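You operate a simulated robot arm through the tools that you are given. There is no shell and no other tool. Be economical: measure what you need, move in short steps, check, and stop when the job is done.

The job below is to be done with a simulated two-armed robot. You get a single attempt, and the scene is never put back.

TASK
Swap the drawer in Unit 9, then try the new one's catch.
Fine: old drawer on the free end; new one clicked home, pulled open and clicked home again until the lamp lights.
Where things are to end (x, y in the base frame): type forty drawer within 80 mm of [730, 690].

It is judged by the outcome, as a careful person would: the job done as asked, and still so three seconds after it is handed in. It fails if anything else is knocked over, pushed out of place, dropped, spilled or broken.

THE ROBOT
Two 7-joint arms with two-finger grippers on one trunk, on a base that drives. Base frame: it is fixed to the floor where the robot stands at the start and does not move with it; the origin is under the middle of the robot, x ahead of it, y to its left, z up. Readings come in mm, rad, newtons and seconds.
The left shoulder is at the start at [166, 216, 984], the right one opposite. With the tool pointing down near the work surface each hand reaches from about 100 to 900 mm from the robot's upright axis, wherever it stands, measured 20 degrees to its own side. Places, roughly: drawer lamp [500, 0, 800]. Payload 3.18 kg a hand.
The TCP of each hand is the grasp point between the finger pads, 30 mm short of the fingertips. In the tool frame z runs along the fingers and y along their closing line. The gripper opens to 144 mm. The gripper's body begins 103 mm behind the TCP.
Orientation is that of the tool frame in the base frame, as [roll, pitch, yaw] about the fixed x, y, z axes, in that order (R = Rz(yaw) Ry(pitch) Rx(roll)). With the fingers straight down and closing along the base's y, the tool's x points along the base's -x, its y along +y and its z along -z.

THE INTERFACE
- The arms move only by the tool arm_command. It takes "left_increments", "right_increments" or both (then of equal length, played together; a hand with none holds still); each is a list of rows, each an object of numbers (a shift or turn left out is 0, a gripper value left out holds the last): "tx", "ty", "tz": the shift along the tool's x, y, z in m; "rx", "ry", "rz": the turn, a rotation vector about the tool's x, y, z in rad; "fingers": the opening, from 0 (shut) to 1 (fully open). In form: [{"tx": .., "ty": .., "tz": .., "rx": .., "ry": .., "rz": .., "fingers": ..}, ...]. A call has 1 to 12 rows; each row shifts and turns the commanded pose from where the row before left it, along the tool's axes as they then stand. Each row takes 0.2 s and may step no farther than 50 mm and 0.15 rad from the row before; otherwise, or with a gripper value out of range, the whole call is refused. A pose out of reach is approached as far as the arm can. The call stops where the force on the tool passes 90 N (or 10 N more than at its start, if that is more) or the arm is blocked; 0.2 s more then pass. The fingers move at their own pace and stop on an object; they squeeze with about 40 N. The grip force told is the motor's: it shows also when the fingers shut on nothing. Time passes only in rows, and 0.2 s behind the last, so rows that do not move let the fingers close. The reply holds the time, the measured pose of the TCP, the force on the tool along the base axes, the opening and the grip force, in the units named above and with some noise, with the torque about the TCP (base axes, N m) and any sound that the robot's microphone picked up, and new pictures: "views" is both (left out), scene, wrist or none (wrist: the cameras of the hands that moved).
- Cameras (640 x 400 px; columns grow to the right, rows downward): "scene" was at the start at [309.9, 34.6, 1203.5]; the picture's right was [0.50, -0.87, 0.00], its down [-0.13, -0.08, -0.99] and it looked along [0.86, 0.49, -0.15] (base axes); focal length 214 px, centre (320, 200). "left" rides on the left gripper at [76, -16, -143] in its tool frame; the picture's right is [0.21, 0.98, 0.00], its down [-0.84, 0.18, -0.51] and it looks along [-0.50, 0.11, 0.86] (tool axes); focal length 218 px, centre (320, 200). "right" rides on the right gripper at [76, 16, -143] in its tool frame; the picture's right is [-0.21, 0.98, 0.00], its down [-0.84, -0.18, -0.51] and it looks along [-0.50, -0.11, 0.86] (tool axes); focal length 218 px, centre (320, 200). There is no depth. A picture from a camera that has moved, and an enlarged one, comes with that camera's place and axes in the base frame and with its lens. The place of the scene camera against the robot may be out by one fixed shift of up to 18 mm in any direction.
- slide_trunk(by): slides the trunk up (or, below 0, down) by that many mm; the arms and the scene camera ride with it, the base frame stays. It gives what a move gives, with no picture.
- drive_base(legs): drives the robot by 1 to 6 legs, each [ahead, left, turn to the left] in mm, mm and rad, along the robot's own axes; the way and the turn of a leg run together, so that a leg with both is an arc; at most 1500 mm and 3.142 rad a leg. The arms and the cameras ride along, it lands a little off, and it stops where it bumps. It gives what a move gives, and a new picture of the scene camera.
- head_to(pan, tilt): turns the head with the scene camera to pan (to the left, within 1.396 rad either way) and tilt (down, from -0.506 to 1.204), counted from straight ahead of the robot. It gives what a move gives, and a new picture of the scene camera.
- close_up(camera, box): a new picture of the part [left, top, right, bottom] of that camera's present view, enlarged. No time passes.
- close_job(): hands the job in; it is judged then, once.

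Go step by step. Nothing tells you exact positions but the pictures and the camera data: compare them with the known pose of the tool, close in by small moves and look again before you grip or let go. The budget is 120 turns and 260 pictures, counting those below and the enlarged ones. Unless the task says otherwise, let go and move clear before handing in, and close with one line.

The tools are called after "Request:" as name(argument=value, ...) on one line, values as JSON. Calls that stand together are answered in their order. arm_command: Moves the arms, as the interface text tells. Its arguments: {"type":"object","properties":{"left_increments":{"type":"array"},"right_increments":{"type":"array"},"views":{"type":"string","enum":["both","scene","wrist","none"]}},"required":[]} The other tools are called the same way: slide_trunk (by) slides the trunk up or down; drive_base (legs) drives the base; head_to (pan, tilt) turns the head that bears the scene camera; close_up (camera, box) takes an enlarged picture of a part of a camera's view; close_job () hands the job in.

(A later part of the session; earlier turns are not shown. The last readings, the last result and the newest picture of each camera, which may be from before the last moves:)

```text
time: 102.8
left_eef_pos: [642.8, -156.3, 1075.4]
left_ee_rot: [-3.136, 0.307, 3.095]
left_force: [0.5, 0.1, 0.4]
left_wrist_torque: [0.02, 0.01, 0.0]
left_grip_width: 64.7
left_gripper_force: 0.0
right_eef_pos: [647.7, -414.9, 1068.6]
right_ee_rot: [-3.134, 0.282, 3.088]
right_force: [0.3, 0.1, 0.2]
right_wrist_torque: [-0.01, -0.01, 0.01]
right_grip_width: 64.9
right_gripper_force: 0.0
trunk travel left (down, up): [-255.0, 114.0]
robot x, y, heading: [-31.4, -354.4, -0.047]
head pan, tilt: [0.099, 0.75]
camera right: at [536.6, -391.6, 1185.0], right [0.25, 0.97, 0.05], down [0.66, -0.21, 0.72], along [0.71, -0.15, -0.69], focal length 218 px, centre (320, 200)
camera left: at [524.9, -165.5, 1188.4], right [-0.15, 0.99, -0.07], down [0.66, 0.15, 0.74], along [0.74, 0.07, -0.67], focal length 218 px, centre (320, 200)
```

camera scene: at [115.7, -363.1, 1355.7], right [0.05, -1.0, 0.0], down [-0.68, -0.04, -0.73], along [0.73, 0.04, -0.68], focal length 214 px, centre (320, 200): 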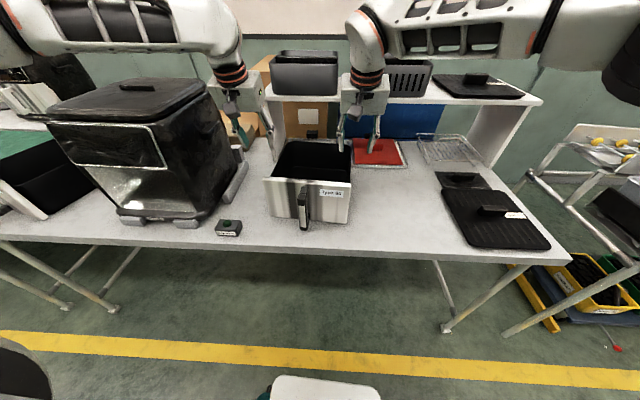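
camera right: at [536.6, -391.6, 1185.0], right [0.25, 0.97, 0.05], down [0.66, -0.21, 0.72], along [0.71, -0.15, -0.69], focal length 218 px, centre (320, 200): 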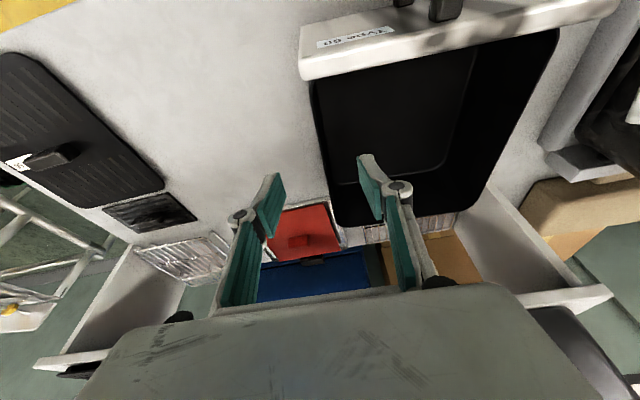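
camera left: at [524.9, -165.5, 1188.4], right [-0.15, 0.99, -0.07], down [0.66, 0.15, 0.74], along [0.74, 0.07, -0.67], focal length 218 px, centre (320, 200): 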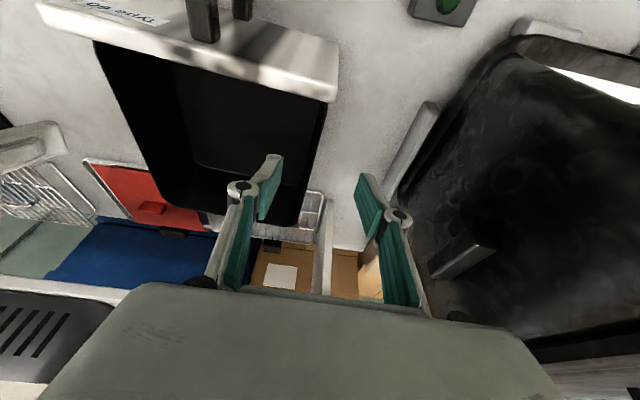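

Both hands are well placed over the walls. I lower most of the way with the trunk (so the left arm keeps reach), then check.

Request:
slide_trunk(by=-70)

Request:
arm_command(left_increments=[{"tz": 0.019, "tx": 0.006}, {"tz": 0.019, "tx": 0.006}, {"tx": 0}], right_increments=[{"tz": 0.017, "tx": 0.005}, {"tz": 0.017, "tx": 0.005}, {"tx": 0}], views="wrist")

```text
time: 103.8
left_eef_pos: [640.2, -156.7, 1008.0]
left_ee_rot: [-3.139, 0.311, 3.092]
left_force: [0.3, 0.5, -0.1]
left_wrist_torque: [0.01, -0.04, -0.06]
left_grip_width: 64.8
left_gripper_force: 0.1
right_eef_pos: [647.5, -414.7, 1002.1]
right_ee_rot: [-3.136, 0.284, 3.091]
right_force: [-0.1, -0.5, -0.4]
right_wrist_torque: [0.01, -0.04, 0.02]
right_grip_width: 65.1
right_gripper_force: 0.0
trunk travel left (down, up): [-185.0, 184.0]
robot x, y, heading: [-31.2, -352.6, -0.045]
head pan, tilt: [0.099, 0.75]
```

```text
time: 104.6
left_eef_pos: [643.8, -158.3, 963.1]
left_ee_rot: [-3.137, 0.309, 3.095]
left_force: [0.2, 1.0, 0.3]
left_wrist_torque: [0.0, 0.02, -0.01]
left_grip_width: 64.8
left_gripper_force: 0.0
right_eef_pos: [647.4, -416.5, 964.2]
right_ee_rot: [-3.134, 0.281, 3.089]
right_force: [-0.1, 0.0, 0.3]
right_wrist_torque: [0.04, -0.03, -0.01]
right_grip_width: 64.7
right_gripper_force: 0.1
trunk travel left (down, up): [-185.0, 184.0]
robot x, y, heading: [-33.4, -353.4, -0.048]
head pan, tilt: [0.099, 0.75]
camera right: at [535.8, -392.2, 1080.9], right [0.25, 0.97, 0.05], down [0.66, -0.21, 0.72], along [0.71, -0.15, -0.69], focal length 218 px, centre (320, 200)
camera left: at [526.4, -166.7, 1077.8], right [-0.15, 0.99, -0.07], down [0.66, 0.15, 0.74], along [0.74, 0.07, -0.67], focal length 218 px, centre (320, 200)
```

right: 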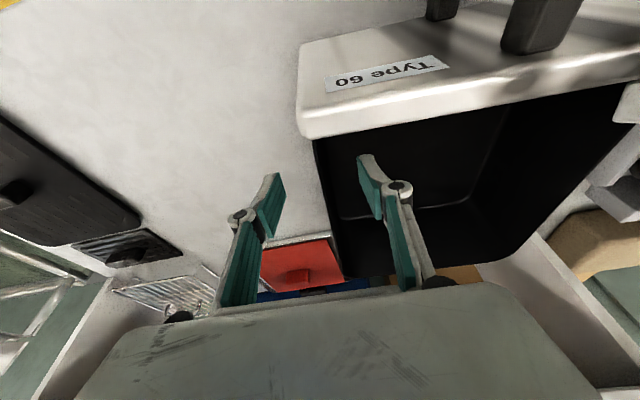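
left: 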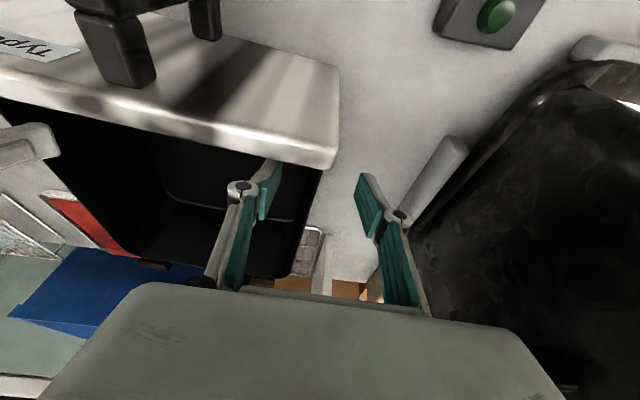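

Request:
arm_command(left_increments=[{"tz": 0.018, "tx": 0.0057}, {"tz": 0.018, "tx": 0.0057}, {"tx": 0}], right_increments=[{"tz": 0.0185, "tx": 0.0054}, {"tz": 0.0185, "tx": 0.0054}, {"tx": 0}], views="wrist")

```text
time: 105.4
left_eef_pos: [643.1, -157.1, 930.2]
left_ee_rot: [-3.135, 0.311, 3.095]
left_force: [3.3, 1.3, 15.1]
left_wrist_torque: [-0.61, 0.48, -0.06]
left_grip_width: 64.3
left_gripper_force: 0.0
right_eef_pos: [648.8, -415.5, 927.4]
right_ee_rot: [-3.134, 0.283, 3.089]
right_force: [0.4, -0.3, -0.4]
right_wrist_torque: [-0.03, -0.01, 0.01]
right_grip_width: 65.1
right_gripper_force: 0.1
trunk travel left (down, up): [-185.0, 184.0]
robot x, y, heading: [-32.8, -353.5, -0.047]
head pan, tilt: [0.099, 0.75]
camera right: at [537.2, -391.8, 1043.5], right [0.25, 0.97, 0.05], down [0.66, -0.21, 0.72], along [0.71, -0.15, -0.69], focal length 218 px, centre (320, 200)
camera left: at [526.2, -167.0, 1043.0], right [-0.15, 0.99, -0.07], down [0.65, 0.15, 0.74], along [0.74, 0.07, -0.67], focal length 218 px, centre (320, 200)
```

right: 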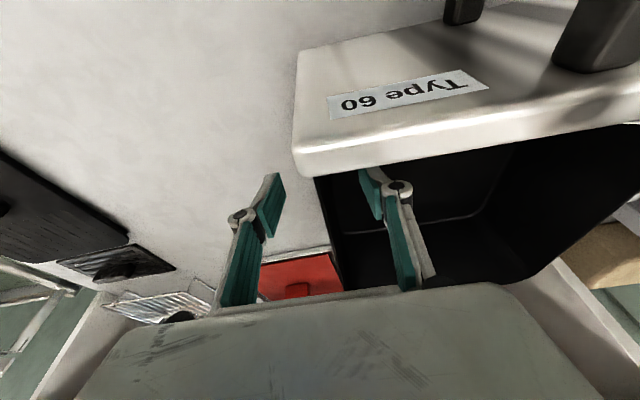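
left: 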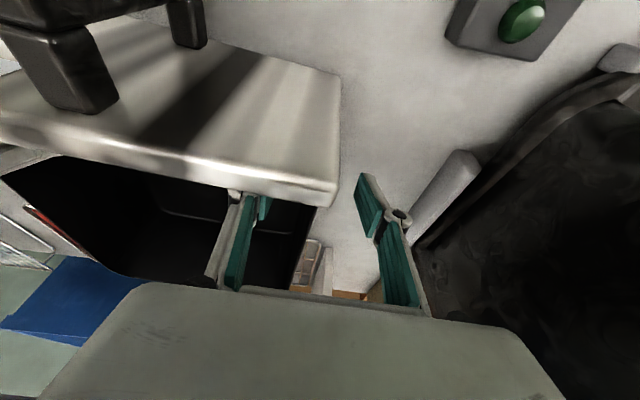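

The left inner finger brushes the back of the front panel. I shift the left hand 12 mm away from it and then grip both walls.

Request:
arm_command(left_increments=[{"tz": -0.006, "tx": -0.002}, {"tz": 0.0037, "tx": -0.0124}, {"tz": 0.006, "tx": 0.002}, {"tx": 0}], views="none")

Request:
arm_command(left_increments=[{"fingers": 0.2}, {"fingers": 0}, {"fingers": 0}, {"fingers": 0}], right_increments=[{"fingers": 0.2}, {"fingers": 0}, {"fingers": 0}, {"fingers": 0}], views="wrist")

```text
time: 106.4
left_eef_pos: [654.9, -158.4, 926.8]
left_ee_rot: [-3.137, 0.305, 3.093]
left_force: [-1.0, 0.1, 0.7]
left_wrist_torque: [0.0, 0.04, -0.01]
left_grip_width: 64.7
left_gripper_force: 0.0
right_eef_pos: [649.4, -415.9, 926.6]
right_ee_rot: [-3.134, 0.281, 3.088]
right_force: [-0.7, 0.2, 0.3]
right_wrist_torque: [-0.02, 0.01, 0.04]
right_grip_width: 65.0
right_gripper_force: 0.0
trunk travel left (down, up): [-185.0, 184.0]
robot x, y, heading: [-32.9, -353.7, -0.05]
head pan, tilt: [0.099, 0.75]
```

```text
time: 107.4
left_eef_pos: [656.2, -158.2, 927.0]
left_ee_rot: [-3.138, 0.306, 3.093]
left_force: [-7.4, 1.6, 2.5]
left_wrist_torque: [0.3, 0.18, -0.83]
left_grip_width: 5.9
left_gripper_force: 35.3
right_eef_pos: [648.1, -415.8, 927.3]
right_ee_rot: [-3.135, 0.283, 3.091]
right_force: [7.0, 0.0, -0.1]
right_wrist_torque: [0.24, 0.04, -0.84]
right_grip_width: 5.7
right_gripper_force: 35.7
trunk travel left (down, up): [-185.0, 184.0]
robot x, y, heading: [-30.8, -353.9, -0.047]
head pan, tilt: [0.099, 0.75]
camera right: at [538.4, -392.0, 1042.5], right [0.25, 0.97, 0.05], down [0.66, -0.21, 0.72], along [0.71, -0.15, -0.69], focal length 218 px, centre (320, 200)
camera left: at [537.1, -167.2, 1040.5], right [-0.15, 0.99, -0.07], down [0.66, 0.15, 0.74], along [0.74, 0.07, -0.67], focal length 218 px, centre (320, 200)
```

right: 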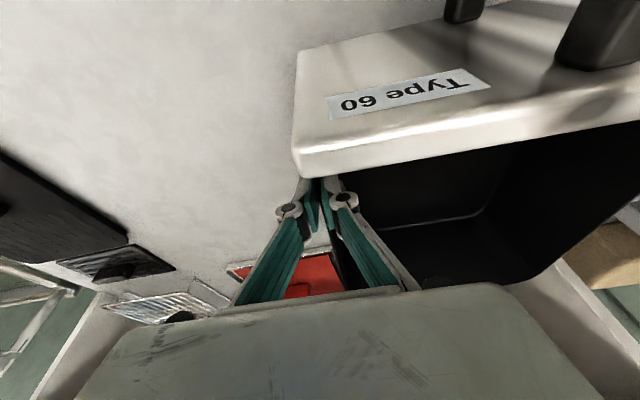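
left: 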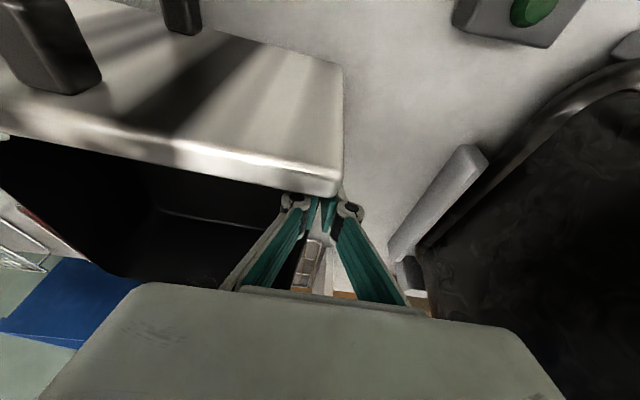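

The Type 60 drawer is gripped on both sides, square to the hands. I lift it with the trunk, then back away from the table.

Request:
slide_trunk(by=80)

Request:
drive_base(legs=[[-340, 0, 0]])

```text
time: 108.6
left_eef_pos: [656.8, -157.6, 1005.6]
left_ee_rot: [-3.135, 0.304, 3.092]
left_force: [-6.7, -0.3, -5.7]
left_wrist_torque: [0.3, 0.91, -0.81]
left_grip_width: 6.1
left_gripper_force: 35.4
right_eef_pos: [648.5, -415.2, 1003.8]
right_ee_rot: [-3.134, 0.28, 3.091]
right_force: [6.7, 1.5, -0.9]
right_wrist_torque: [0.26, -0.56, -0.79]
right_grip_width: 5.9
right_gripper_force: 36.3
trunk travel left (down, up): [-265.0, 104.0]
robot x, y, heading: [-32.7, -351.3, -0.049]
head pan, tilt: [0.099, 0.75]
```

```text
time: 110.8
left_eef_pos: [310.5, -141.6, 1007.7]
left_ee_rot: [-3.137, 0.305, 3.094]
left_force: [-6.3, -1.4, -4.8]
left_wrist_torque: [0.23, 0.22, -0.8]
left_grip_width: 6.2
left_gripper_force: 35.7
right_eef_pos: [304.7, -400.7, 1005.1]
right_ee_rot: [-3.135, 0.281, 3.09]
right_force: [6.8, 1.6, -0.7]
right_wrist_torque: [0.3, 0.09, -0.78]
right_grip_width: 5.9
right_gripper_force: 35.8
trunk travel left (down, up): [-265.0, 104.0]
robot x, y, heading: [-378.7, -338.6, -0.04]
head pan, tilt: [0.099, 0.75]
camera scene: at [-233.1, -347.4, 1366.1], right [0.05, -1.0, 0.0], down [-0.68, -0.04, -0.73], along [0.73, 0.04, -0.68], focal length 214 px, centre (320, 200)
```

scene: 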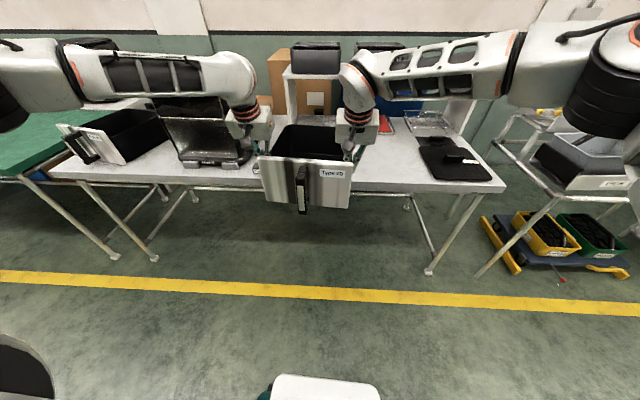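

The drawer is lifted clear and level. I turn to face the table squarely and drive left to the unit, passing above the lamp with margin.

Request:
drive_base(legs=[[-40, 0, 0.046], [0, 430, 0]])

Request:
close_up(camera="scene", box=[200, 60, 440, 230])

```text
time: 115.6
left_eef_pos: [261.2, 322.4, 1006.7]
left_ee_rot: [-3.138, 0.306, 3.14]
left_force: [-6.6, -1.6, -4.4]
left_wrist_torque: [0.24, 0.44, -0.85]
left_grip_width: 5.5
left_gripper_force: 35.9
right_eef_pos: [267.6, 64.6, 1004.9]
right_ee_rot: [-3.134, 0.281, 3.136]
right_force: [6.5, 2.3, -1.3]
right_wrist_torque: [0.25, -0.06, -0.81]
right_grip_width: 6.0
right_gripper_force: 35.7
trunk travel left (down, up): [-265.0, 104.0]
robot x, y, heading: [-415.5, 94.1, 0.004]
head pan, tilt: [0.099, 0.75]
camera scene: at [-273.2, 91.0, 1366.0], right [0.1, -0.99, 0.0], down [-0.68, -0.07, -0.73], along [0.73, 0.07, -0.68], focal length 214 px, centre (320, 200)
```

scene: 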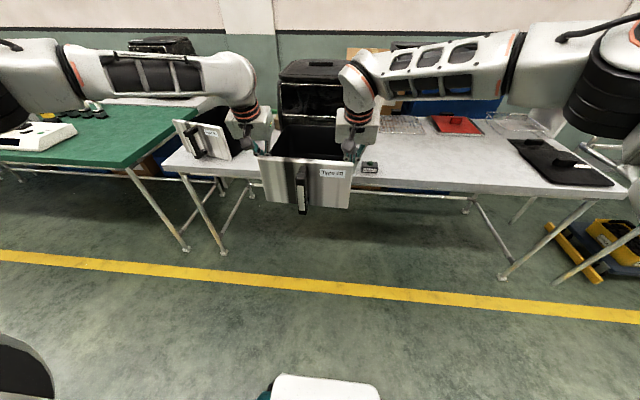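

```text
2.35 times, centred on (320, 145) of scene
camera zoom: at [-273.2, 91.0, 1366.0], right [0.1, -0.99, 0.0], down [-0.68, -0.07, -0.73], along [0.73, 0.07, -0.68], focal length 505 px, centre (320, 329)
```

zoom: 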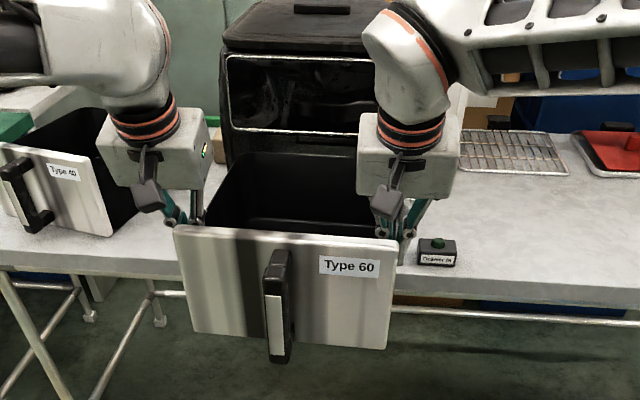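

The unit's trim is where it was at the start, so it didn't shift. I lower the drawer to insertion height with the trunk and close the gap to just in front of the opening.

Request:
slide_trunk(by=-44)

Request:
drive_base(legs=[[60, 4, -0.003]])

Request:
close_up(camera="scene", box=[220, 60, 420, 200])

Request:
arm_command(left_increments=[{"tx": 0}], right_increments=[{"tx": 0}], views="wrist")

```text
time: 116.5
left_eef_pos: [259.9, 322.0, 964.7]
left_ee_rot: [-3.135, 0.305, 3.139]
left_force: [-5.8, 0.1, -3.7]
left_wrist_torque: [0.28, 1.09, -0.85]
left_grip_width: 6.0
left_gripper_force: 35.7
right_eef_pos: [265.9, 64.0, 962.3]
right_ee_rot: [-3.134, 0.283, 3.137]
right_force: [5.7, 0.9, 0.3]
right_wrist_torque: [0.23, -0.75, -0.8]
right_grip_width: 6.2
right_gripper_force: 35.5
trunk travel left (down, up): [-221.0, 148.0]
robot x, y, heading: [-411.9, 97.3, 0.001]
head pan, tilt: [0.099, 0.75]
```

```text
time: 117.5
left_eef_pos: [317.9, 323.4, 967.0]
left_ee_rot: [-3.136, 0.311, 3.138]
left_force: [-12.9, -1.8, -4.6]
left_wrist_torque: [0.18, 0.27, -0.82]
left_grip_width: 6.1
left_gripper_force: 34.8
right_eef_pos: [320.1, 64.9, 964.3]
right_ee_rot: [-3.134, 0.28, 3.131]
right_force: [-26.2, -11.3, 15.9]
right_wrist_torque: [-0.11, 0.79, -0.71]
right_grip_width: 6.2
right_gripper_force: 35.1
trunk travel left (down, up): [-221.0, 148.0]
robot x, y, heading: [-358.0, 98.2, -0.003]
head pan, tilt: [0.099, 0.75]
camera scene: at [-194.9, 92.9, 1321.5], right [0.1, -1.0, 0.0], down [-0.68, -0.07, -0.73], along [0.73, 0.07, -0.68], focal length 214 px, centre (320, 200)
```

scene: 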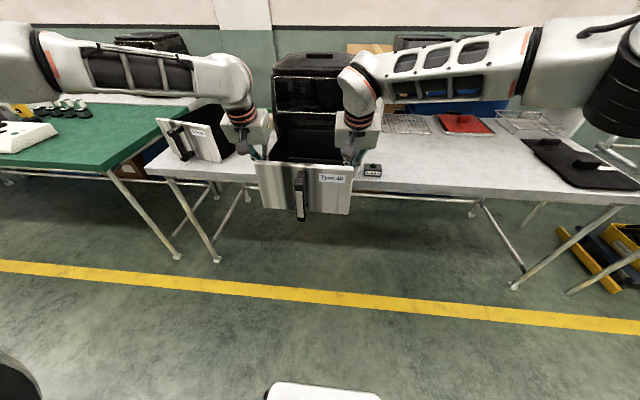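

```text
2.86 times, centred on (320, 130) of scene
camera zoom: at [-194.9, 92.9, 1321.5], right [0.1, -1.0, 0.0], down [-0.68, -0.07, -0.73], along [0.73, 0.07, -0.68], focal length 613 px, centre (320, 400)
```

zoom: 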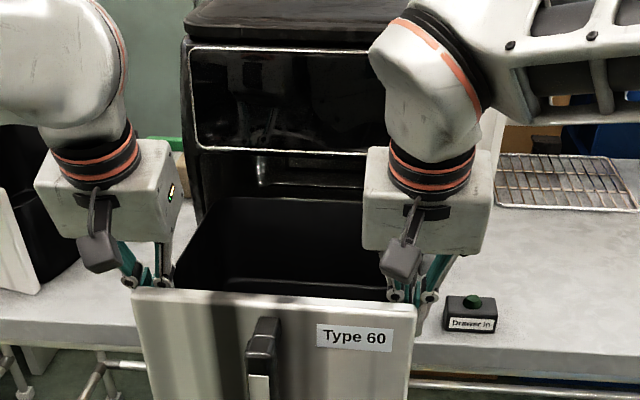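

```text
time: 117.9
left_eef_pos: [319.0, 324.1, 966.0]
left_ee_rot: [-3.135, 0.311, 3.134]
left_force: [-13.9, 1.9, 8.6]
left_wrist_torque: [0.28, -0.71, -0.73]
left_grip_width: 6.0
left_gripper_force: 35.1
right_eef_pos: [319.7, 66.0, 964.5]
right_ee_rot: [-3.136, 0.28, 3.132]
right_force: [-9.5, -5.9, 6.8]
right_wrist_torque: [-0.01, -0.5, -0.62]
right_grip_width: 6.1
right_gripper_force: 35.4
trunk travel left (down, up): [-221.0, 148.0]
robot x, y, heading: [-357.4, 97.9, -0.004]
head pan, tilt: [0.099, 0.75]
camera right: at [208.5, 84.3, 1080.4], right [0.21, 0.98, 0.05], down [0.67, -0.18, 0.72], along [0.71, -0.12, -0.69], focal length 218 px, centre (320, 200)
camera left: at [200.3, 308.7, 1079.4], right [-0.19, 0.98, -0.07], down [0.65, 0.18, 0.74], along [0.74, 0.1, -0.67], focal length 218 px, centre (320, 200)
```

right: 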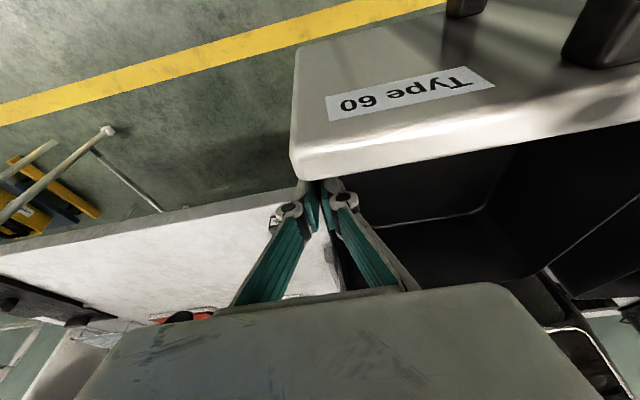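
left: 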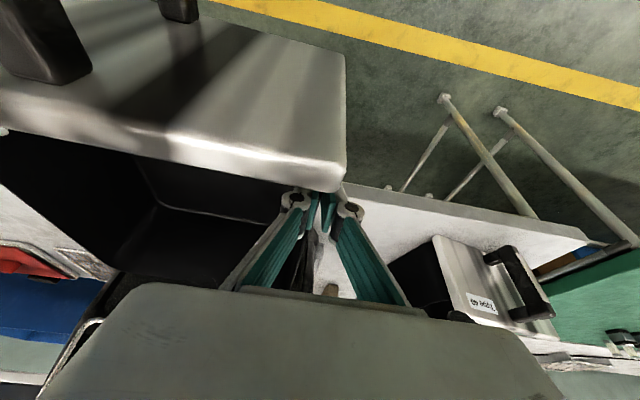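

The back of the drawer touched something at the mouth of the opening. I back off 25 mm and look closely at the alignment.

Request:
drive_base(legs=[[-28, 0, 0]])

Request:
close_up(camera="scene", box=[265, 90, 355, 170])

Request:
close_up(camera="left", box=[0, 180, 330, 400])

Request:
close_up(camera="right", box=[310, 180, 640, 400])

```text
time: 118.7
left_eef_pos: [293.0, 324.6, 962.4]
left_ee_rot: [-3.137, 0.305, 3.136]
left_force: [-5.1, 0.2, -4.0]
left_wrist_torque: [0.21, 0.54, -0.62]
left_grip_width: 5.9
left_gripper_force: 35.5
right_eef_pos: [295.4, 66.2, 960.8]
right_ee_rot: [-3.135, 0.277, 3.133]
right_force: [3.9, 0.6, -1.9]
right_wrist_torque: [0.11, -0.29, -0.44]
right_grip_width: 5.9
right_gripper_force: 35.4
trunk travel left (down, up): [-221.0, 148.0]
robot x, y, heading: [-386.0, 99.4, -0.004]
head pan, tilt: [0.099, 0.75]
camera scene: at [-218.0, 94.2, 1320.5], right [0.1, -1.0, 0.0], down [-0.68, -0.07, -0.73], along [0.73, 0.07, -0.68], focal length 214 px, centre (320, 200)
```

scene: 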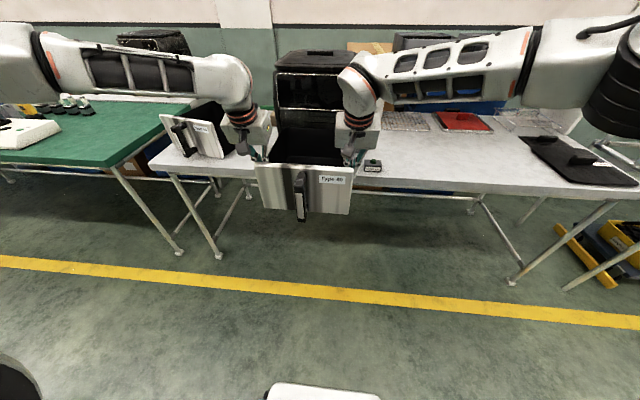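

```text
5.00 times, centred on (310, 130) of scene
camera zoom: at [-218.0, 94.2, 1320.5], right [0.1, -1.0, 0.0], down [-0.68, -0.07, -0.73], along [0.73, 0.07, -0.68], focal length 1072 px, centre (370, 550)
```

zoom: 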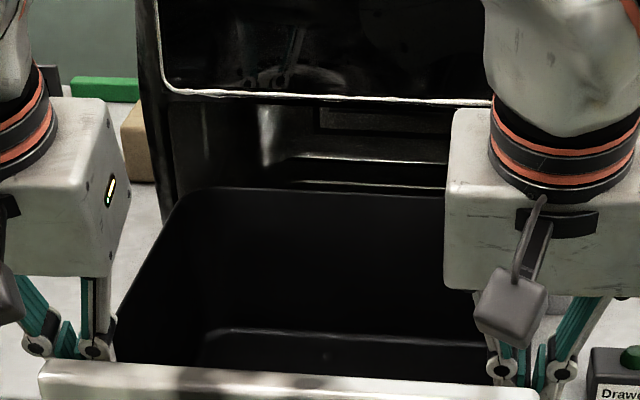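

```text
1.82 times, centred on (165, 290) of left
camera zoom: at [176.0, 309.6, 1075.8], right [-0.19, 0.98, -0.07], down [0.65, 0.18, 0.74], along [0.73, 0.1, -0.67], focal length 397 px, centre (602, 36)
```

zoom: 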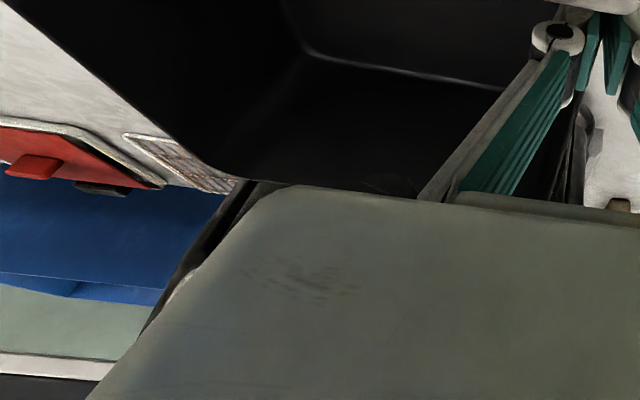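

```text
1.82 times, centred on (475, 290) of right
camera zoom: at [184.3, 85.2, 1077.4], right [0.21, 0.98, 0.05], down [0.67, -0.18, 0.72], along [0.71, -0.12, -0.69], focal length 397 px, centre (38, 36)
```

zoom: 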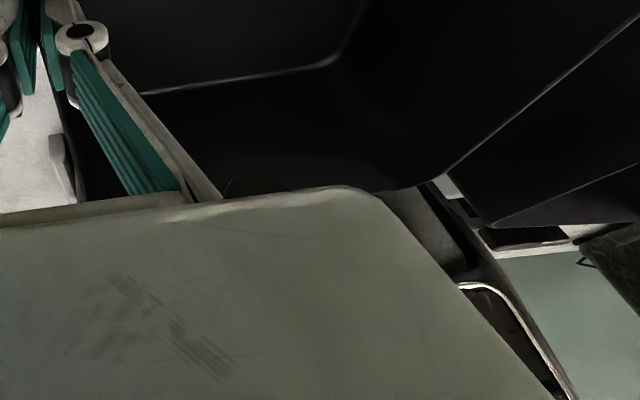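

The opening looks only slightly wider than the box, and the drawer's back end sits a few mm right and perhaps low. I raise it 10 mm and turn a touch left.

Request:
slide_trunk(by=10)

Request:
drive_base(legs=[[0, 0, 0.008]])

```text
time: 119.3
left_eef_pos: [293.7, 324.0, 970.9]
left_ee_rot: [-3.138, 0.301, 3.135]
left_force: [-2.6, -2.3, -4.4]
left_wrist_torque: [0.07, -0.15, -0.46]
left_grip_width: 5.9
left_gripper_force: 35.5
right_eef_pos: [297.1, 65.5, 970.2]
right_ee_rot: [-3.136, 0.275, 3.133]
right_force: [3.5, 1.4, -3.2]
right_wrist_torque: [0.17, 0.56, -0.29]
right_grip_width: 6.0
right_gripper_force: 35.5
trunk travel left (down, up): [-231.0, 138.0]
robot x, y, heading: [-383.7, 97.0, -0.002]
head pan, tilt: [0.099, 0.75]
```

```text
time: 120.0
left_eef_pos: [291.6, 329.1, 970.8]
left_ee_rot: [-3.135, 0.302, -3.136]
left_force: [-2.6, -1.0, -4.4]
left_wrist_torque: [0.15, 0.41, -0.49]
left_grip_width: 6.3
left_gripper_force: 35.3
right_eef_pos: [296.0, 71.2, 970.6]
right_ee_rot: [-3.134, 0.278, 3.141]
right_force: [2.4, 1.2, -1.5]
right_wrist_torque: [0.13, -0.08, -0.3]
right_grip_width: 5.9
right_gripper_force: 35.1
trunk travel left (down, up): [-231.0, 138.0]
robot x, y, heading: [-383.8, 95.5, 0.008]
head pan, tilt: [0.099, 0.75]
camera scene: at [-224.0, 95.5, 1331.0], right [0.11, -0.99, 0.0], down [-0.68, -0.07, -0.73], along [0.73, 0.08, -0.68], focal length 214 px, centre (320, 200)
```

scene: 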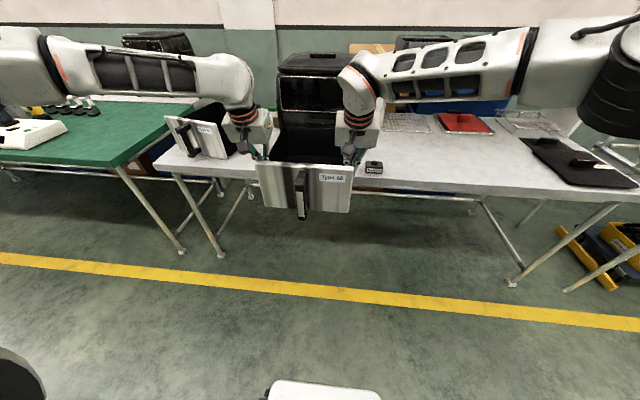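

Request:
drive_base(legs=[[40, -1, -0.003]])

```text
time: 120.9
left_eef_pos: [331.7, 328.7, 970.7]
left_ee_rot: [-3.136, 0.301, -3.14]
left_force: [-1.1, -1.6, -4.3]
left_wrist_torque: [0.09, 0.48, -0.42]
left_grip_width: 5.9
left_gripper_force: 35.2
right_eef_pos: [336.4, 69.4, 970.6]
right_ee_rot: [-3.135, 0.276, 3.14]
right_force: [3.0, 0.9, -2.1]
right_wrist_torque: [0.12, -0.13, -0.16]
right_grip_width: 5.9
right_gripper_force: 35.0
trunk travel left (down, up): [-231.0, 138.0]
robot x, y, heading: [-344.0, 95.6, 0.008]
head pan, tilt: [0.099, 0.75]
camera scene: at [-182.5, 94.3, 1330.7], right [0.1, -0.99, 0.0], down [-0.68, -0.07, -0.73], along [0.73, 0.08, -0.68], focal length 214 px, centre (320, 200)
```

scene: 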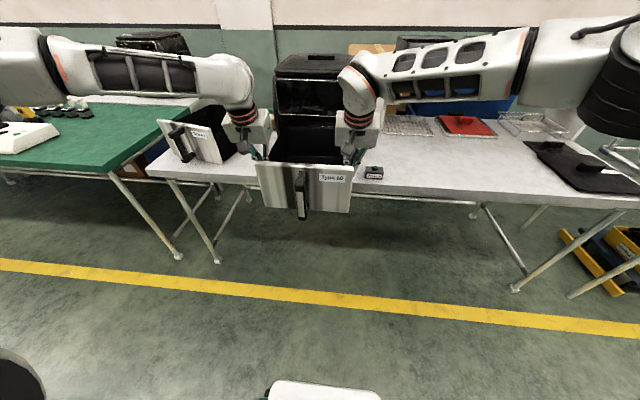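

No contact past the earlier point, so the back end is entering. I continue in small drives, watching the forces.

Request:
drive_base(legs=[[35, 0, 0]])

Request:
close_up(camera="scene", box=[250, 80, 370, 180])

```text
time: 121.8
left_eef_pos: [368.0, 329.1, 969.8]
left_ee_rot: [-3.137, 0.3, -3.14]
left_force: [-3.8, 0.4, -2.1]
left_wrist_torque: [0.11, -0.1, -0.19]
left_grip_width: 6.2
left_gripper_force: 35.9
right_eef_pos: [372.2, 69.7, 971.0]
right_ee_rot: [-3.134, 0.277, 3.14]
right_force: [4.8, 4.4, -3.0]
right_wrist_torque: [0.12, 0.3, -0.06]
right_grip_width: 6.1
right_gripper_force: 35.6
trunk travel left (down, up): [-231.0, 138.0]
robot x, y, heading: [-306.1, 98.0, 0.002]
head pan, tilt: [0.099, 0.75]
camera scene: at [-147.1, 94.6, 1330.8], right [0.1, -0.99, 0.0], down [-0.68, -0.07, -0.73], along [0.73, 0.08, -0.68], focal length 214 px, centre (320, 200)
```

scene: 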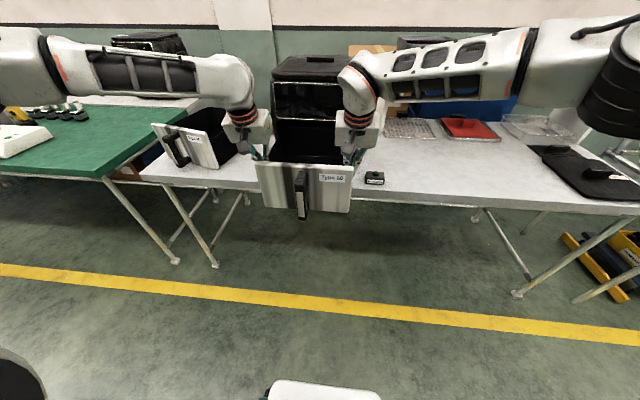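

```text
4.00 times, centred on (310, 130) of scene
camera zoom: at [-147.1, 94.6, 1330.8], right [0.1, -0.99, 0.0], down [-0.68, -0.07, -0.73], along [0.73, 0.08, -0.68], focal length 858 px, centre (360, 480)
```

zoom: 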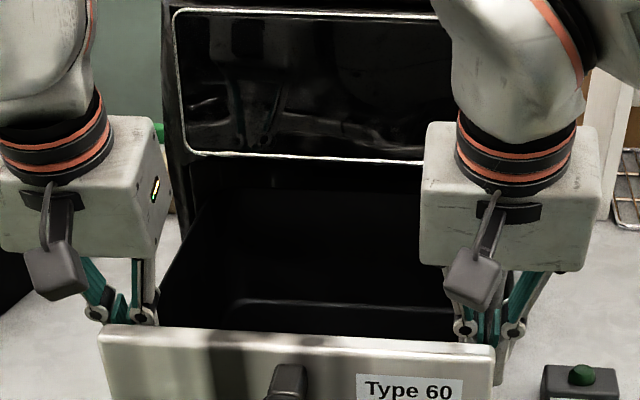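

The box's back end is inside the opening. I keep driving in.

Request:
drive_base(legs=[[70, 0, 0]])

Request:
drive_base(legs=[[65, 0, 0]])

```text
time: 122.8
left_eef_pos: [438.7, 329.1, 968.8]
left_ee_rot: [-3.138, 0.3, -3.139]
left_force: [0.2, -2.1, -3.7]
left_wrist_torque: [0.02, 0.15, -0.21]
left_grip_width: 6.1
left_gripper_force: 35.3
right_eef_pos: [445.6, 70.5, 970.6]
right_ee_rot: [-3.136, 0.277, 3.141]
right_force: [1.1, 2.2, -2.6]
right_wrist_torque: [0.09, 0.22, -0.04]
right_grip_width: 6.2
right_gripper_force: 35.6
trunk travel left (down, up): [-231.0, 138.0]
robot x, y, heading: [-235.4, 103.1, 0.003]
head pan, tilt: [0.099, 0.75]
camera scene: at [-75.9, 94.9, 1330.8], right [0.1, -0.99, 0.0], down [-0.68, -0.07, -0.73], along [0.73, 0.08, -0.68], focal length 214 px, centre (320, 200)
```

scene: 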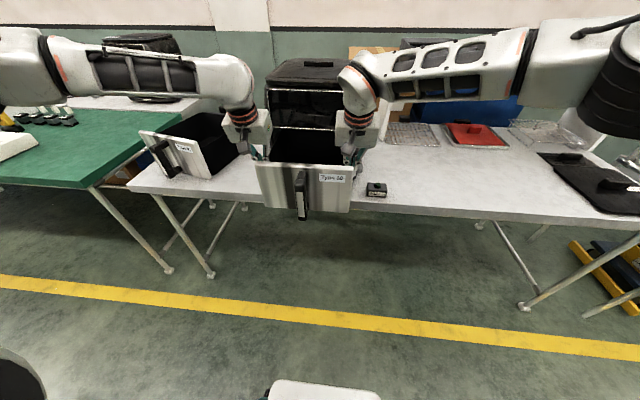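

```text
time: 123.8
left_eef_pos: [502.3, 330.7, 970.4]
left_ee_rot: [-3.138, 0.3, -3.142]
left_force: [-1.4, -2.0, -4.4]
left_wrist_torque: [0.04, -0.01, -0.17]
left_grip_width: 6.0
left_gripper_force: 35.4
right_eef_pos: [509.2, 72.9, 970.9]
right_ee_rot: [-3.135, 0.277, -3.139]
right_force: [1.0, 1.5, -2.7]
right_wrist_torque: [0.07, 0.41, -0.05]
right_grip_width: 5.8
right_gripper_force: 35.0
trunk travel left (down, up): [-231.0, 138.0]
robot x, y, heading: [-169.5, 97.1, 0.007]
head pan, tilt: [0.099, 0.75]
camera scene: at [-11.7, 95.4, 1330.8], right [0.11, -0.99, 0.0], down [-0.68, -0.07, -0.73], along [0.73, 0.08, -0.68], focal length 214 px, centre (320, 200)
```

scene: 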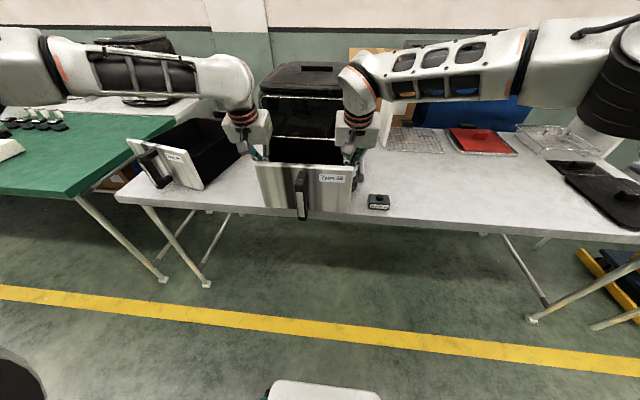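

Request:
drive_base(legs=[[16, -1, -0.003]])

Request:
slide_trunk(by=-8)

```text
time: 124.5
left_eef_pos: [519.5, 327.3, 970.0]
left_ee_rot: [-3.137, 0.299, 3.139]
left_force: [-0.2, -1.3, -3.1]
left_wrist_torque: [0.0, 0.04, -0.14]
left_grip_width: 5.7
left_gripper_force: 34.8
right_eef_pos: [524.7, 69.4, 970.2]
right_ee_rot: [-3.135, 0.274, 3.138]
right_force: [0.9, 1.3, -2.8]
right_wrist_torque: [0.07, 0.35, -0.04]
right_grip_width: 6.2
right_gripper_force: 35.5
trunk travel left (down, up): [-231.0, 138.0]
robot x, y, heading: [-152.9, 95.2, 0.007]
head pan, tilt: [0.099, 0.75]
camera scene: at [4.5, 94.0, 1330.8], right [0.1, -0.99, 0.0], down [-0.68, -0.07, -0.73], along [0.73, 0.08, -0.68], focal length 214 px, centre (320, 200)
```

scene: 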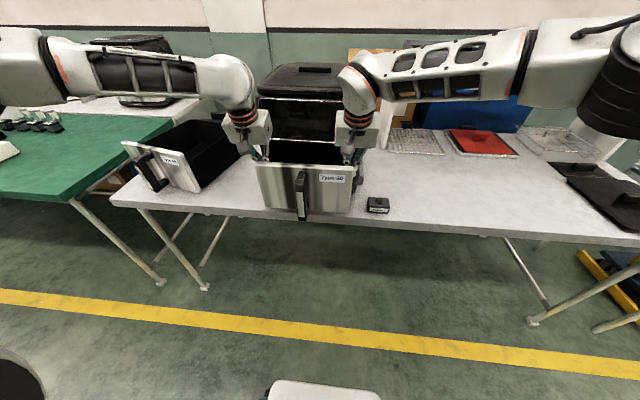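

```text
time: 125.1
left_eef_pos: [518.4, 326.7, 968.4]
left_ee_rot: [-3.138, 0.31, 3.14]
left_force: [-3.7, 0.4, 23.5]
left_wrist_torque: [0.16, -0.64, -0.48]
left_grip_width: 6.2
left_gripper_force: 35.3
right_eef_pos: [522.5, 68.1, 967.1]
right_ee_rot: [-3.136, 0.285, 3.136]
right_force: [3.1, -1.8, 0.4]
right_wrist_torque: [0.04, -1.25, -0.36]
right_grip_width: 5.9
right_gripper_force: 35.5
trunk travel left (down, up): [-223.0, 146.0]
robot x, y, heading: [-156.2, 98.6, 0.01]
head pan, tilt: [0.099, 0.75]
```

The drawer now rests on the unit's floor. I open both hands and raise them straight up.

Request:
arm_command(left_increments=[{"fingers": 0.15}, {"fingers": 0.35}, {"fingers": 0.35}], right_increments=[{"fingers": 0.15}, {"fingers": 0.35}, {"fingers": 0.35}], views="wrist")

Request:
slide_trunk(by=130)

Request:
head_to(pan=0.1, tilt=0.8)

```text
time: 125.9
left_eef_pos: [517.7, 328.0, 962.4]
left_ee_rot: [-3.137, 0.301, 3.141]
left_force: [0.3, -0.7, -0.4]
left_wrist_torque: [0.02, 0.02, 0.01]
left_grip_width: 50.3
left_gripper_force: 0.0
right_eef_pos: [522.8, 68.5, 962.6]
right_ee_rot: [-3.134, 0.278, 3.139]
right_force: [0.1, -0.5, 0.0]
right_wrist_torque: [-0.03, 0.0, 0.0]
right_grip_width: 50.4
right_gripper_force: 0.0
trunk travel left (down, up): [-223.0, 146.0]
robot x, y, heading: [-152.7, 99.6, -0.003]
head pan, tilt: [0.099, 0.75]
camera right: at [412.1, 87.5, 1079.8], right [0.21, 0.98, 0.05], down [0.67, -0.18, 0.72], along [0.71, -0.11, -0.69], focal length 218 px, centre (320, 200)
camera left: at [402.0, 312.0, 1076.0], right [-0.2, 0.98, -0.06], down [0.66, 0.18, 0.73], along [0.73, 0.1, -0.68], focal length 218 px, centre (320, 200)
```

right: 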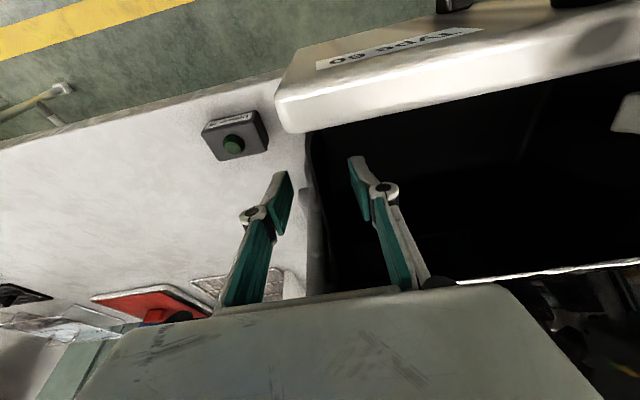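
left: 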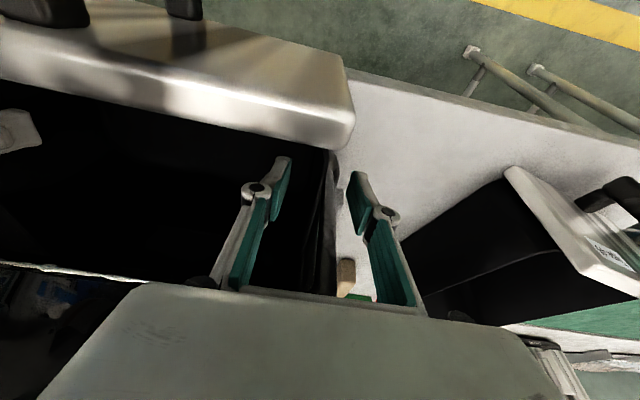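

```text
time: 127.5
left_eef_pos: [515.9, 327.6, 1119.2]
left_ee_rot: [-3.136, 0.342, 3.14]
left_force: [0.4, 0.7, -0.7]
left_wrist_torque: [0.03, 0.0, 0.01]
left_grip_width: 50.4
left_gripper_force: 0.0
right_eef_pos: [523.9, 69.4, 1092.4]
right_ee_rot: [-3.133, 0.277, 3.139]
right_force: [0.5, 1.0, 0.5]
right_wrist_torque: [-0.03, 0.02, -0.02]
right_grip_width: 50.5
right_gripper_force: 0.1
trunk travel left (down, up): [-353.0, 16.0]
robot x, y, heading: [-156.4, 96.5, -0.001]
head pan, tilt: [0.099, 0.75]
```

```text
time: 128.1
left_eef_pos: [516.1, 327.0, 1120.0]
left_ee_rot: [-3.135, 0.342, 3.14]
left_force: [0.4, 0.0, 0.8]
left_wrist_torque: [-0.01, 0.02, -0.02]
left_grip_width: 50.2
left_gripper_force: 0.1
right_eef_pos: [523.5, 70.0, 1093.9]
right_ee_rot: [-3.135, 0.279, 3.14]
right_force: [0.3, 0.3, 0.1]
right_wrist_torque: [0.0, 0.03, 0.03]
right_grip_width: 50.6
right_gripper_force: 0.0
trunk travel left (down, up): [-353.0, 16.0]
robot x, y, heading: [-157.5, 98.0, 0.005]
head pan, tilt: [0.099, 0.799]
camera scene: at [-31.8, 93.7, 1451.3], right [0.1, -0.99, 0.0], down [-0.71, -0.07, -0.7], along [0.69, 0.07, -0.72], focal length 214 px, centre (320, 200)
```

scene: 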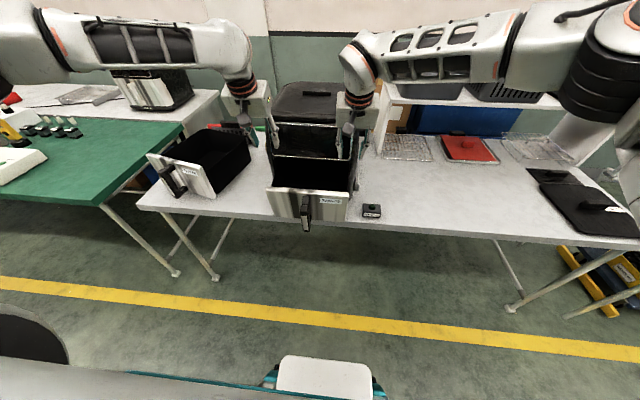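

The Type 60 drawer sits in the unit, about 110 mm open. I move so the left hand can take its handle from the front: back off, shift right, and lower.

Request:
drive_base(legs=[[-150, 0, 0], [0, -128, 0]])

Request:
slide_trunk(by=-100)

Request:
arm_command(left_increments=[{"tz": 0.025, "tx": 0.008, "ry": 0.02, "fingers": 0.45}, {"tz": 0.025, "tx": 0.008, "ry": 0.02}, {"tz": 0.02, "tx": 0.007}, {"tx": 0}], views="both")

```text
time: 130.9
left_eef_pos: [364.0, 201.2, 1119.8]
left_ee_rot: [-3.136, 0.342, -3.138]
left_force: [-0.3, -0.2, 0.0]
left_wrist_torque: [0.07, 0.0, 0.01]
left_grip_width: 50.4
left_gripper_force: 0.0
right_eef_pos: [371.8, -58.5, 1092.3]
right_ee_rot: [-3.134, 0.276, 3.14]
right_force: [-1.0, -0.1, -0.5]
right_wrist_torque: [0.03, -0.01, 0.0]
right_grip_width: 50.5
right_gripper_force: 0.0
trunk travel left (down, up): [-353.0, 16.0]
robot x, y, heading: [-303.4, -30.2, 0.008]
head pan, tilt: [0.099, 0.799]
camera scene: at [-183.7, -35.6, 1451.3], right [0.11, -0.99, 0.0], down [-0.71, -0.08, -0.7], along [0.69, 0.07, -0.72], focal length 214 px, centre (320, 200)
```

scene: 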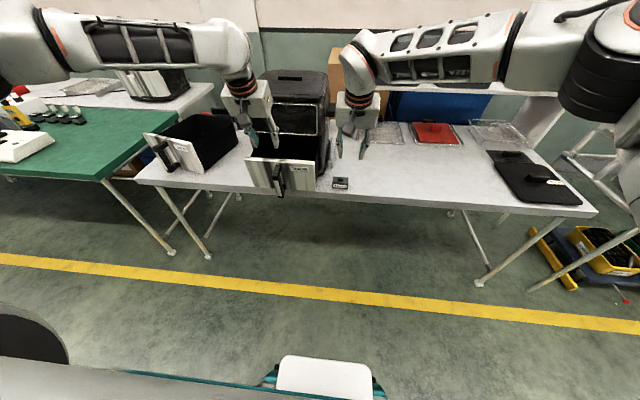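

```text
time: 132.2
left_eef_pos: [363.1, 201.3, 1019.7]
left_ee_rot: [-3.137, 0.341, -3.136]
left_force: [0.2, 0.2, 0.7]
left_wrist_torque: [-0.01, -0.05, 0.01]
left_grip_width: 50.4
left_gripper_force: 0.1
right_eef_pos: [370.7, -56.4, 995.6]
right_ee_rot: [-3.137, 0.278, 3.141]
right_force: [-0.2, -0.5, 0.2]
right_wrist_torque: [-0.04, -0.03, -0.01]
right_grip_width: 50.3
right_gripper_force: 0.1
trunk travel left (down, up): [-253.0, 116.0]
robot x, y, heading: [-309.4, -32.3, 0.008]
head pan, tilt: [0.099, 0.799]
```

```text
time: 133.2
left_eef_pos: [362.2, 201.3, 947.9]
left_ee_rot: [-3.136, 0.304, -3.141]
left_force: [-0.2, 0.7, 0.3]
left_wrist_torque: [0.04, 0.0, 0.04]
left_grip_width: 64.4
left_gripper_force: 0.1
right_eef_pos: [371.3, -58.0, 994.2]
right_ee_rot: [-3.135, 0.279, -3.141]
right_force: [-0.8, -0.3, -0.1]
right_wrist_torque: [0.0, -0.03, 0.01]
right_grip_width: 50.4
right_gripper_force: 0.0
trunk travel left (down, up): [-253.0, 116.0]
robot x, y, heading: [-308.1, -32.0, 0.009]
head pan, tilt: [0.099, 0.799]
camera scene: at [-163.5, -35.1, 1349.8], right [0.11, -0.99, 0.0], down [-0.71, -0.08, -0.7], along [0.69, 0.07, -0.72], focal length 214 px, centre (320, 200)
camera left: at [245.2, 185.3, 1061.7], right [-0.2, 0.98, -0.07], down [0.65, 0.18, 0.74], along [0.73, 0.1, -0.67], focal length 218 px, centre (320, 200)
```

scene: 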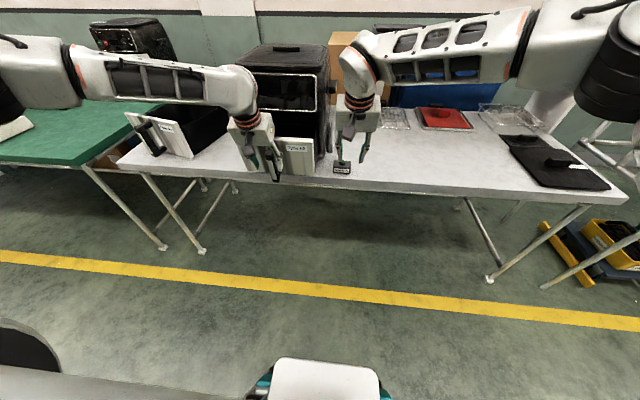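
left: 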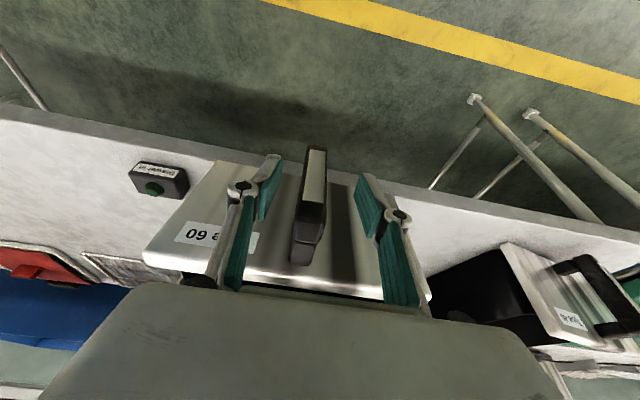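

The handle bar is ahead, between the open fingers. I drive forward about 45 mm so the fingers straddle it.

Request:
drive_base(legs=[[45, 0, -0.006]])

Request:
arm_command(left_increments=[{"tx": 0}], views="wrist")

```text
time: 134.1
left_eef_pos: [409.3, 196.7, 946.6]
left_ee_rot: [-3.136, 0.302, 3.138]
left_force: [0.2, -0.7, 0.0]
left_wrist_torque: [0.01, 0.02, -0.01]
left_grip_width: 64.8
left_gripper_force: 0.0
right_eef_pos: [418.0, -61.5, 991.8]
right_ee_rot: [-3.136, 0.275, 3.135]
right_force: [0.5, -0.6, -1.4]
right_wrist_torque: [0.02, 0.05, 0.02]
right_grip_width: 50.2
right_gripper_force: 0.1
trunk travel left (down, up): [-253.0, 116.0]
robot x, y, heading: [-260.4, -32.8, 0.004]
head pan, tilt: [0.099, 0.799]
camera scene: at [-116.3, -35.7, 1349.5], right [0.1, -0.99, 0.0], down [-0.71, -0.07, -0.7], along [0.69, 0.07, -0.72], focal length 214 px, centre (320, 200)
```

scene: 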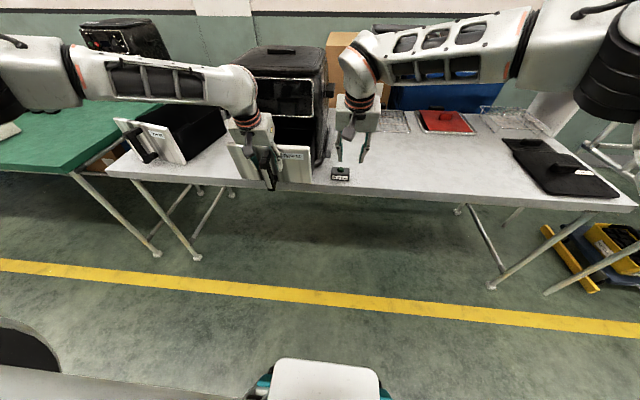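

```text
time: 134.5
left_eef_pos: [408.0, 196.6, 947.9]
left_ee_rot: [-3.136, 0.302, 3.139]
left_force: [0.2, 0.2, 0.0]
left_wrist_torque: [0.01, 0.03, -0.01]
left_grip_width: 64.7
left_gripper_force: 0.0
right_eef_pos: [416.6, -61.2, 992.9]
right_ee_rot: [-3.135, 0.278, 3.137]
right_force: [0.2, 1.4, 0.1]
right_wrist_torque: [-0.02, -0.03, 0.0]
right_grip_width: 50.1
right_gripper_force: 0.1
trunk travel left (down, up): [-253.0, 116.0]
robot x, y, heading: [-262.2, -30.0, 0.001]
head pan, tilt: [0.099, 0.799]
camera left: at [292.0, 182.2, 1061.7], right [-0.19, 0.98, -0.07], down [0.65, 0.18, 0.74], along [0.73, 0.1, -0.67], focal length 218 px, centre (320, 200)
```

left: 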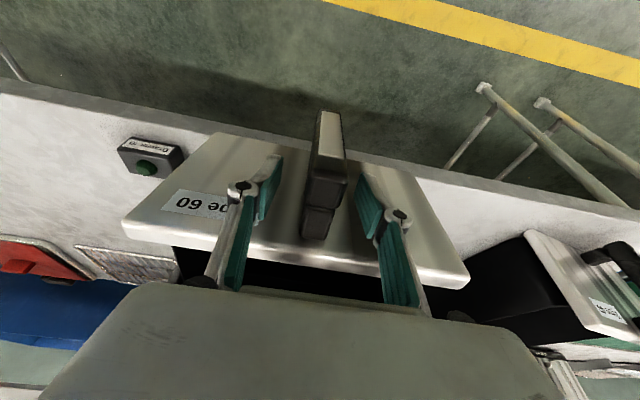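

Request:
close_up(camera="scene", box=[210, 80, 350, 200])

Request:
close_up(camera="left", box=[110, 80, 490, 310])

```text
3.33 times, centred on (280, 140) of scene
camera zoom: at [-117.9, -35.7, 1349.7], right [0.1, -0.99, 0.0], down [-0.71, -0.07, -0.7], along [0.69, 0.07, -0.72], focal length 715 px, centre (453, 400)
```

zoom: 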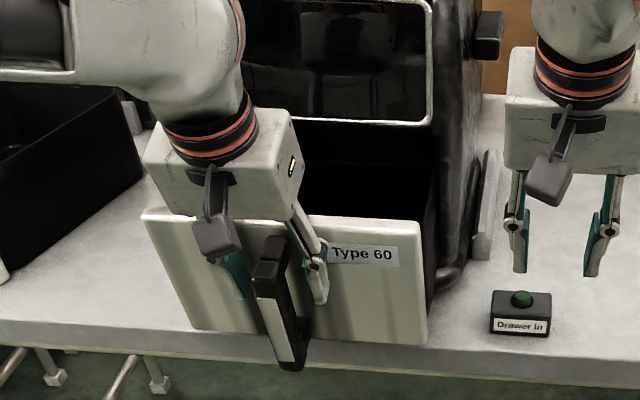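

```text
1.68 times, centred on (300, 195) of left
camera zoom: at [292.0, 182.2, 1061.7], right [-0.19, 0.98, -0.07], down [0.65, 0.18, 0.74], along [0.73, 0.1, -0.67], focal length 368 px, centre (354, 208)
```

zoom: 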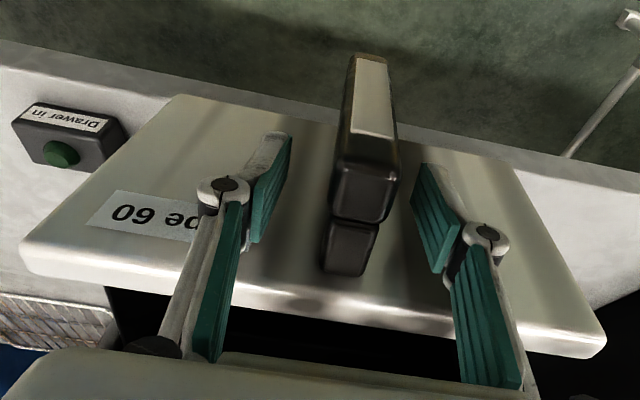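

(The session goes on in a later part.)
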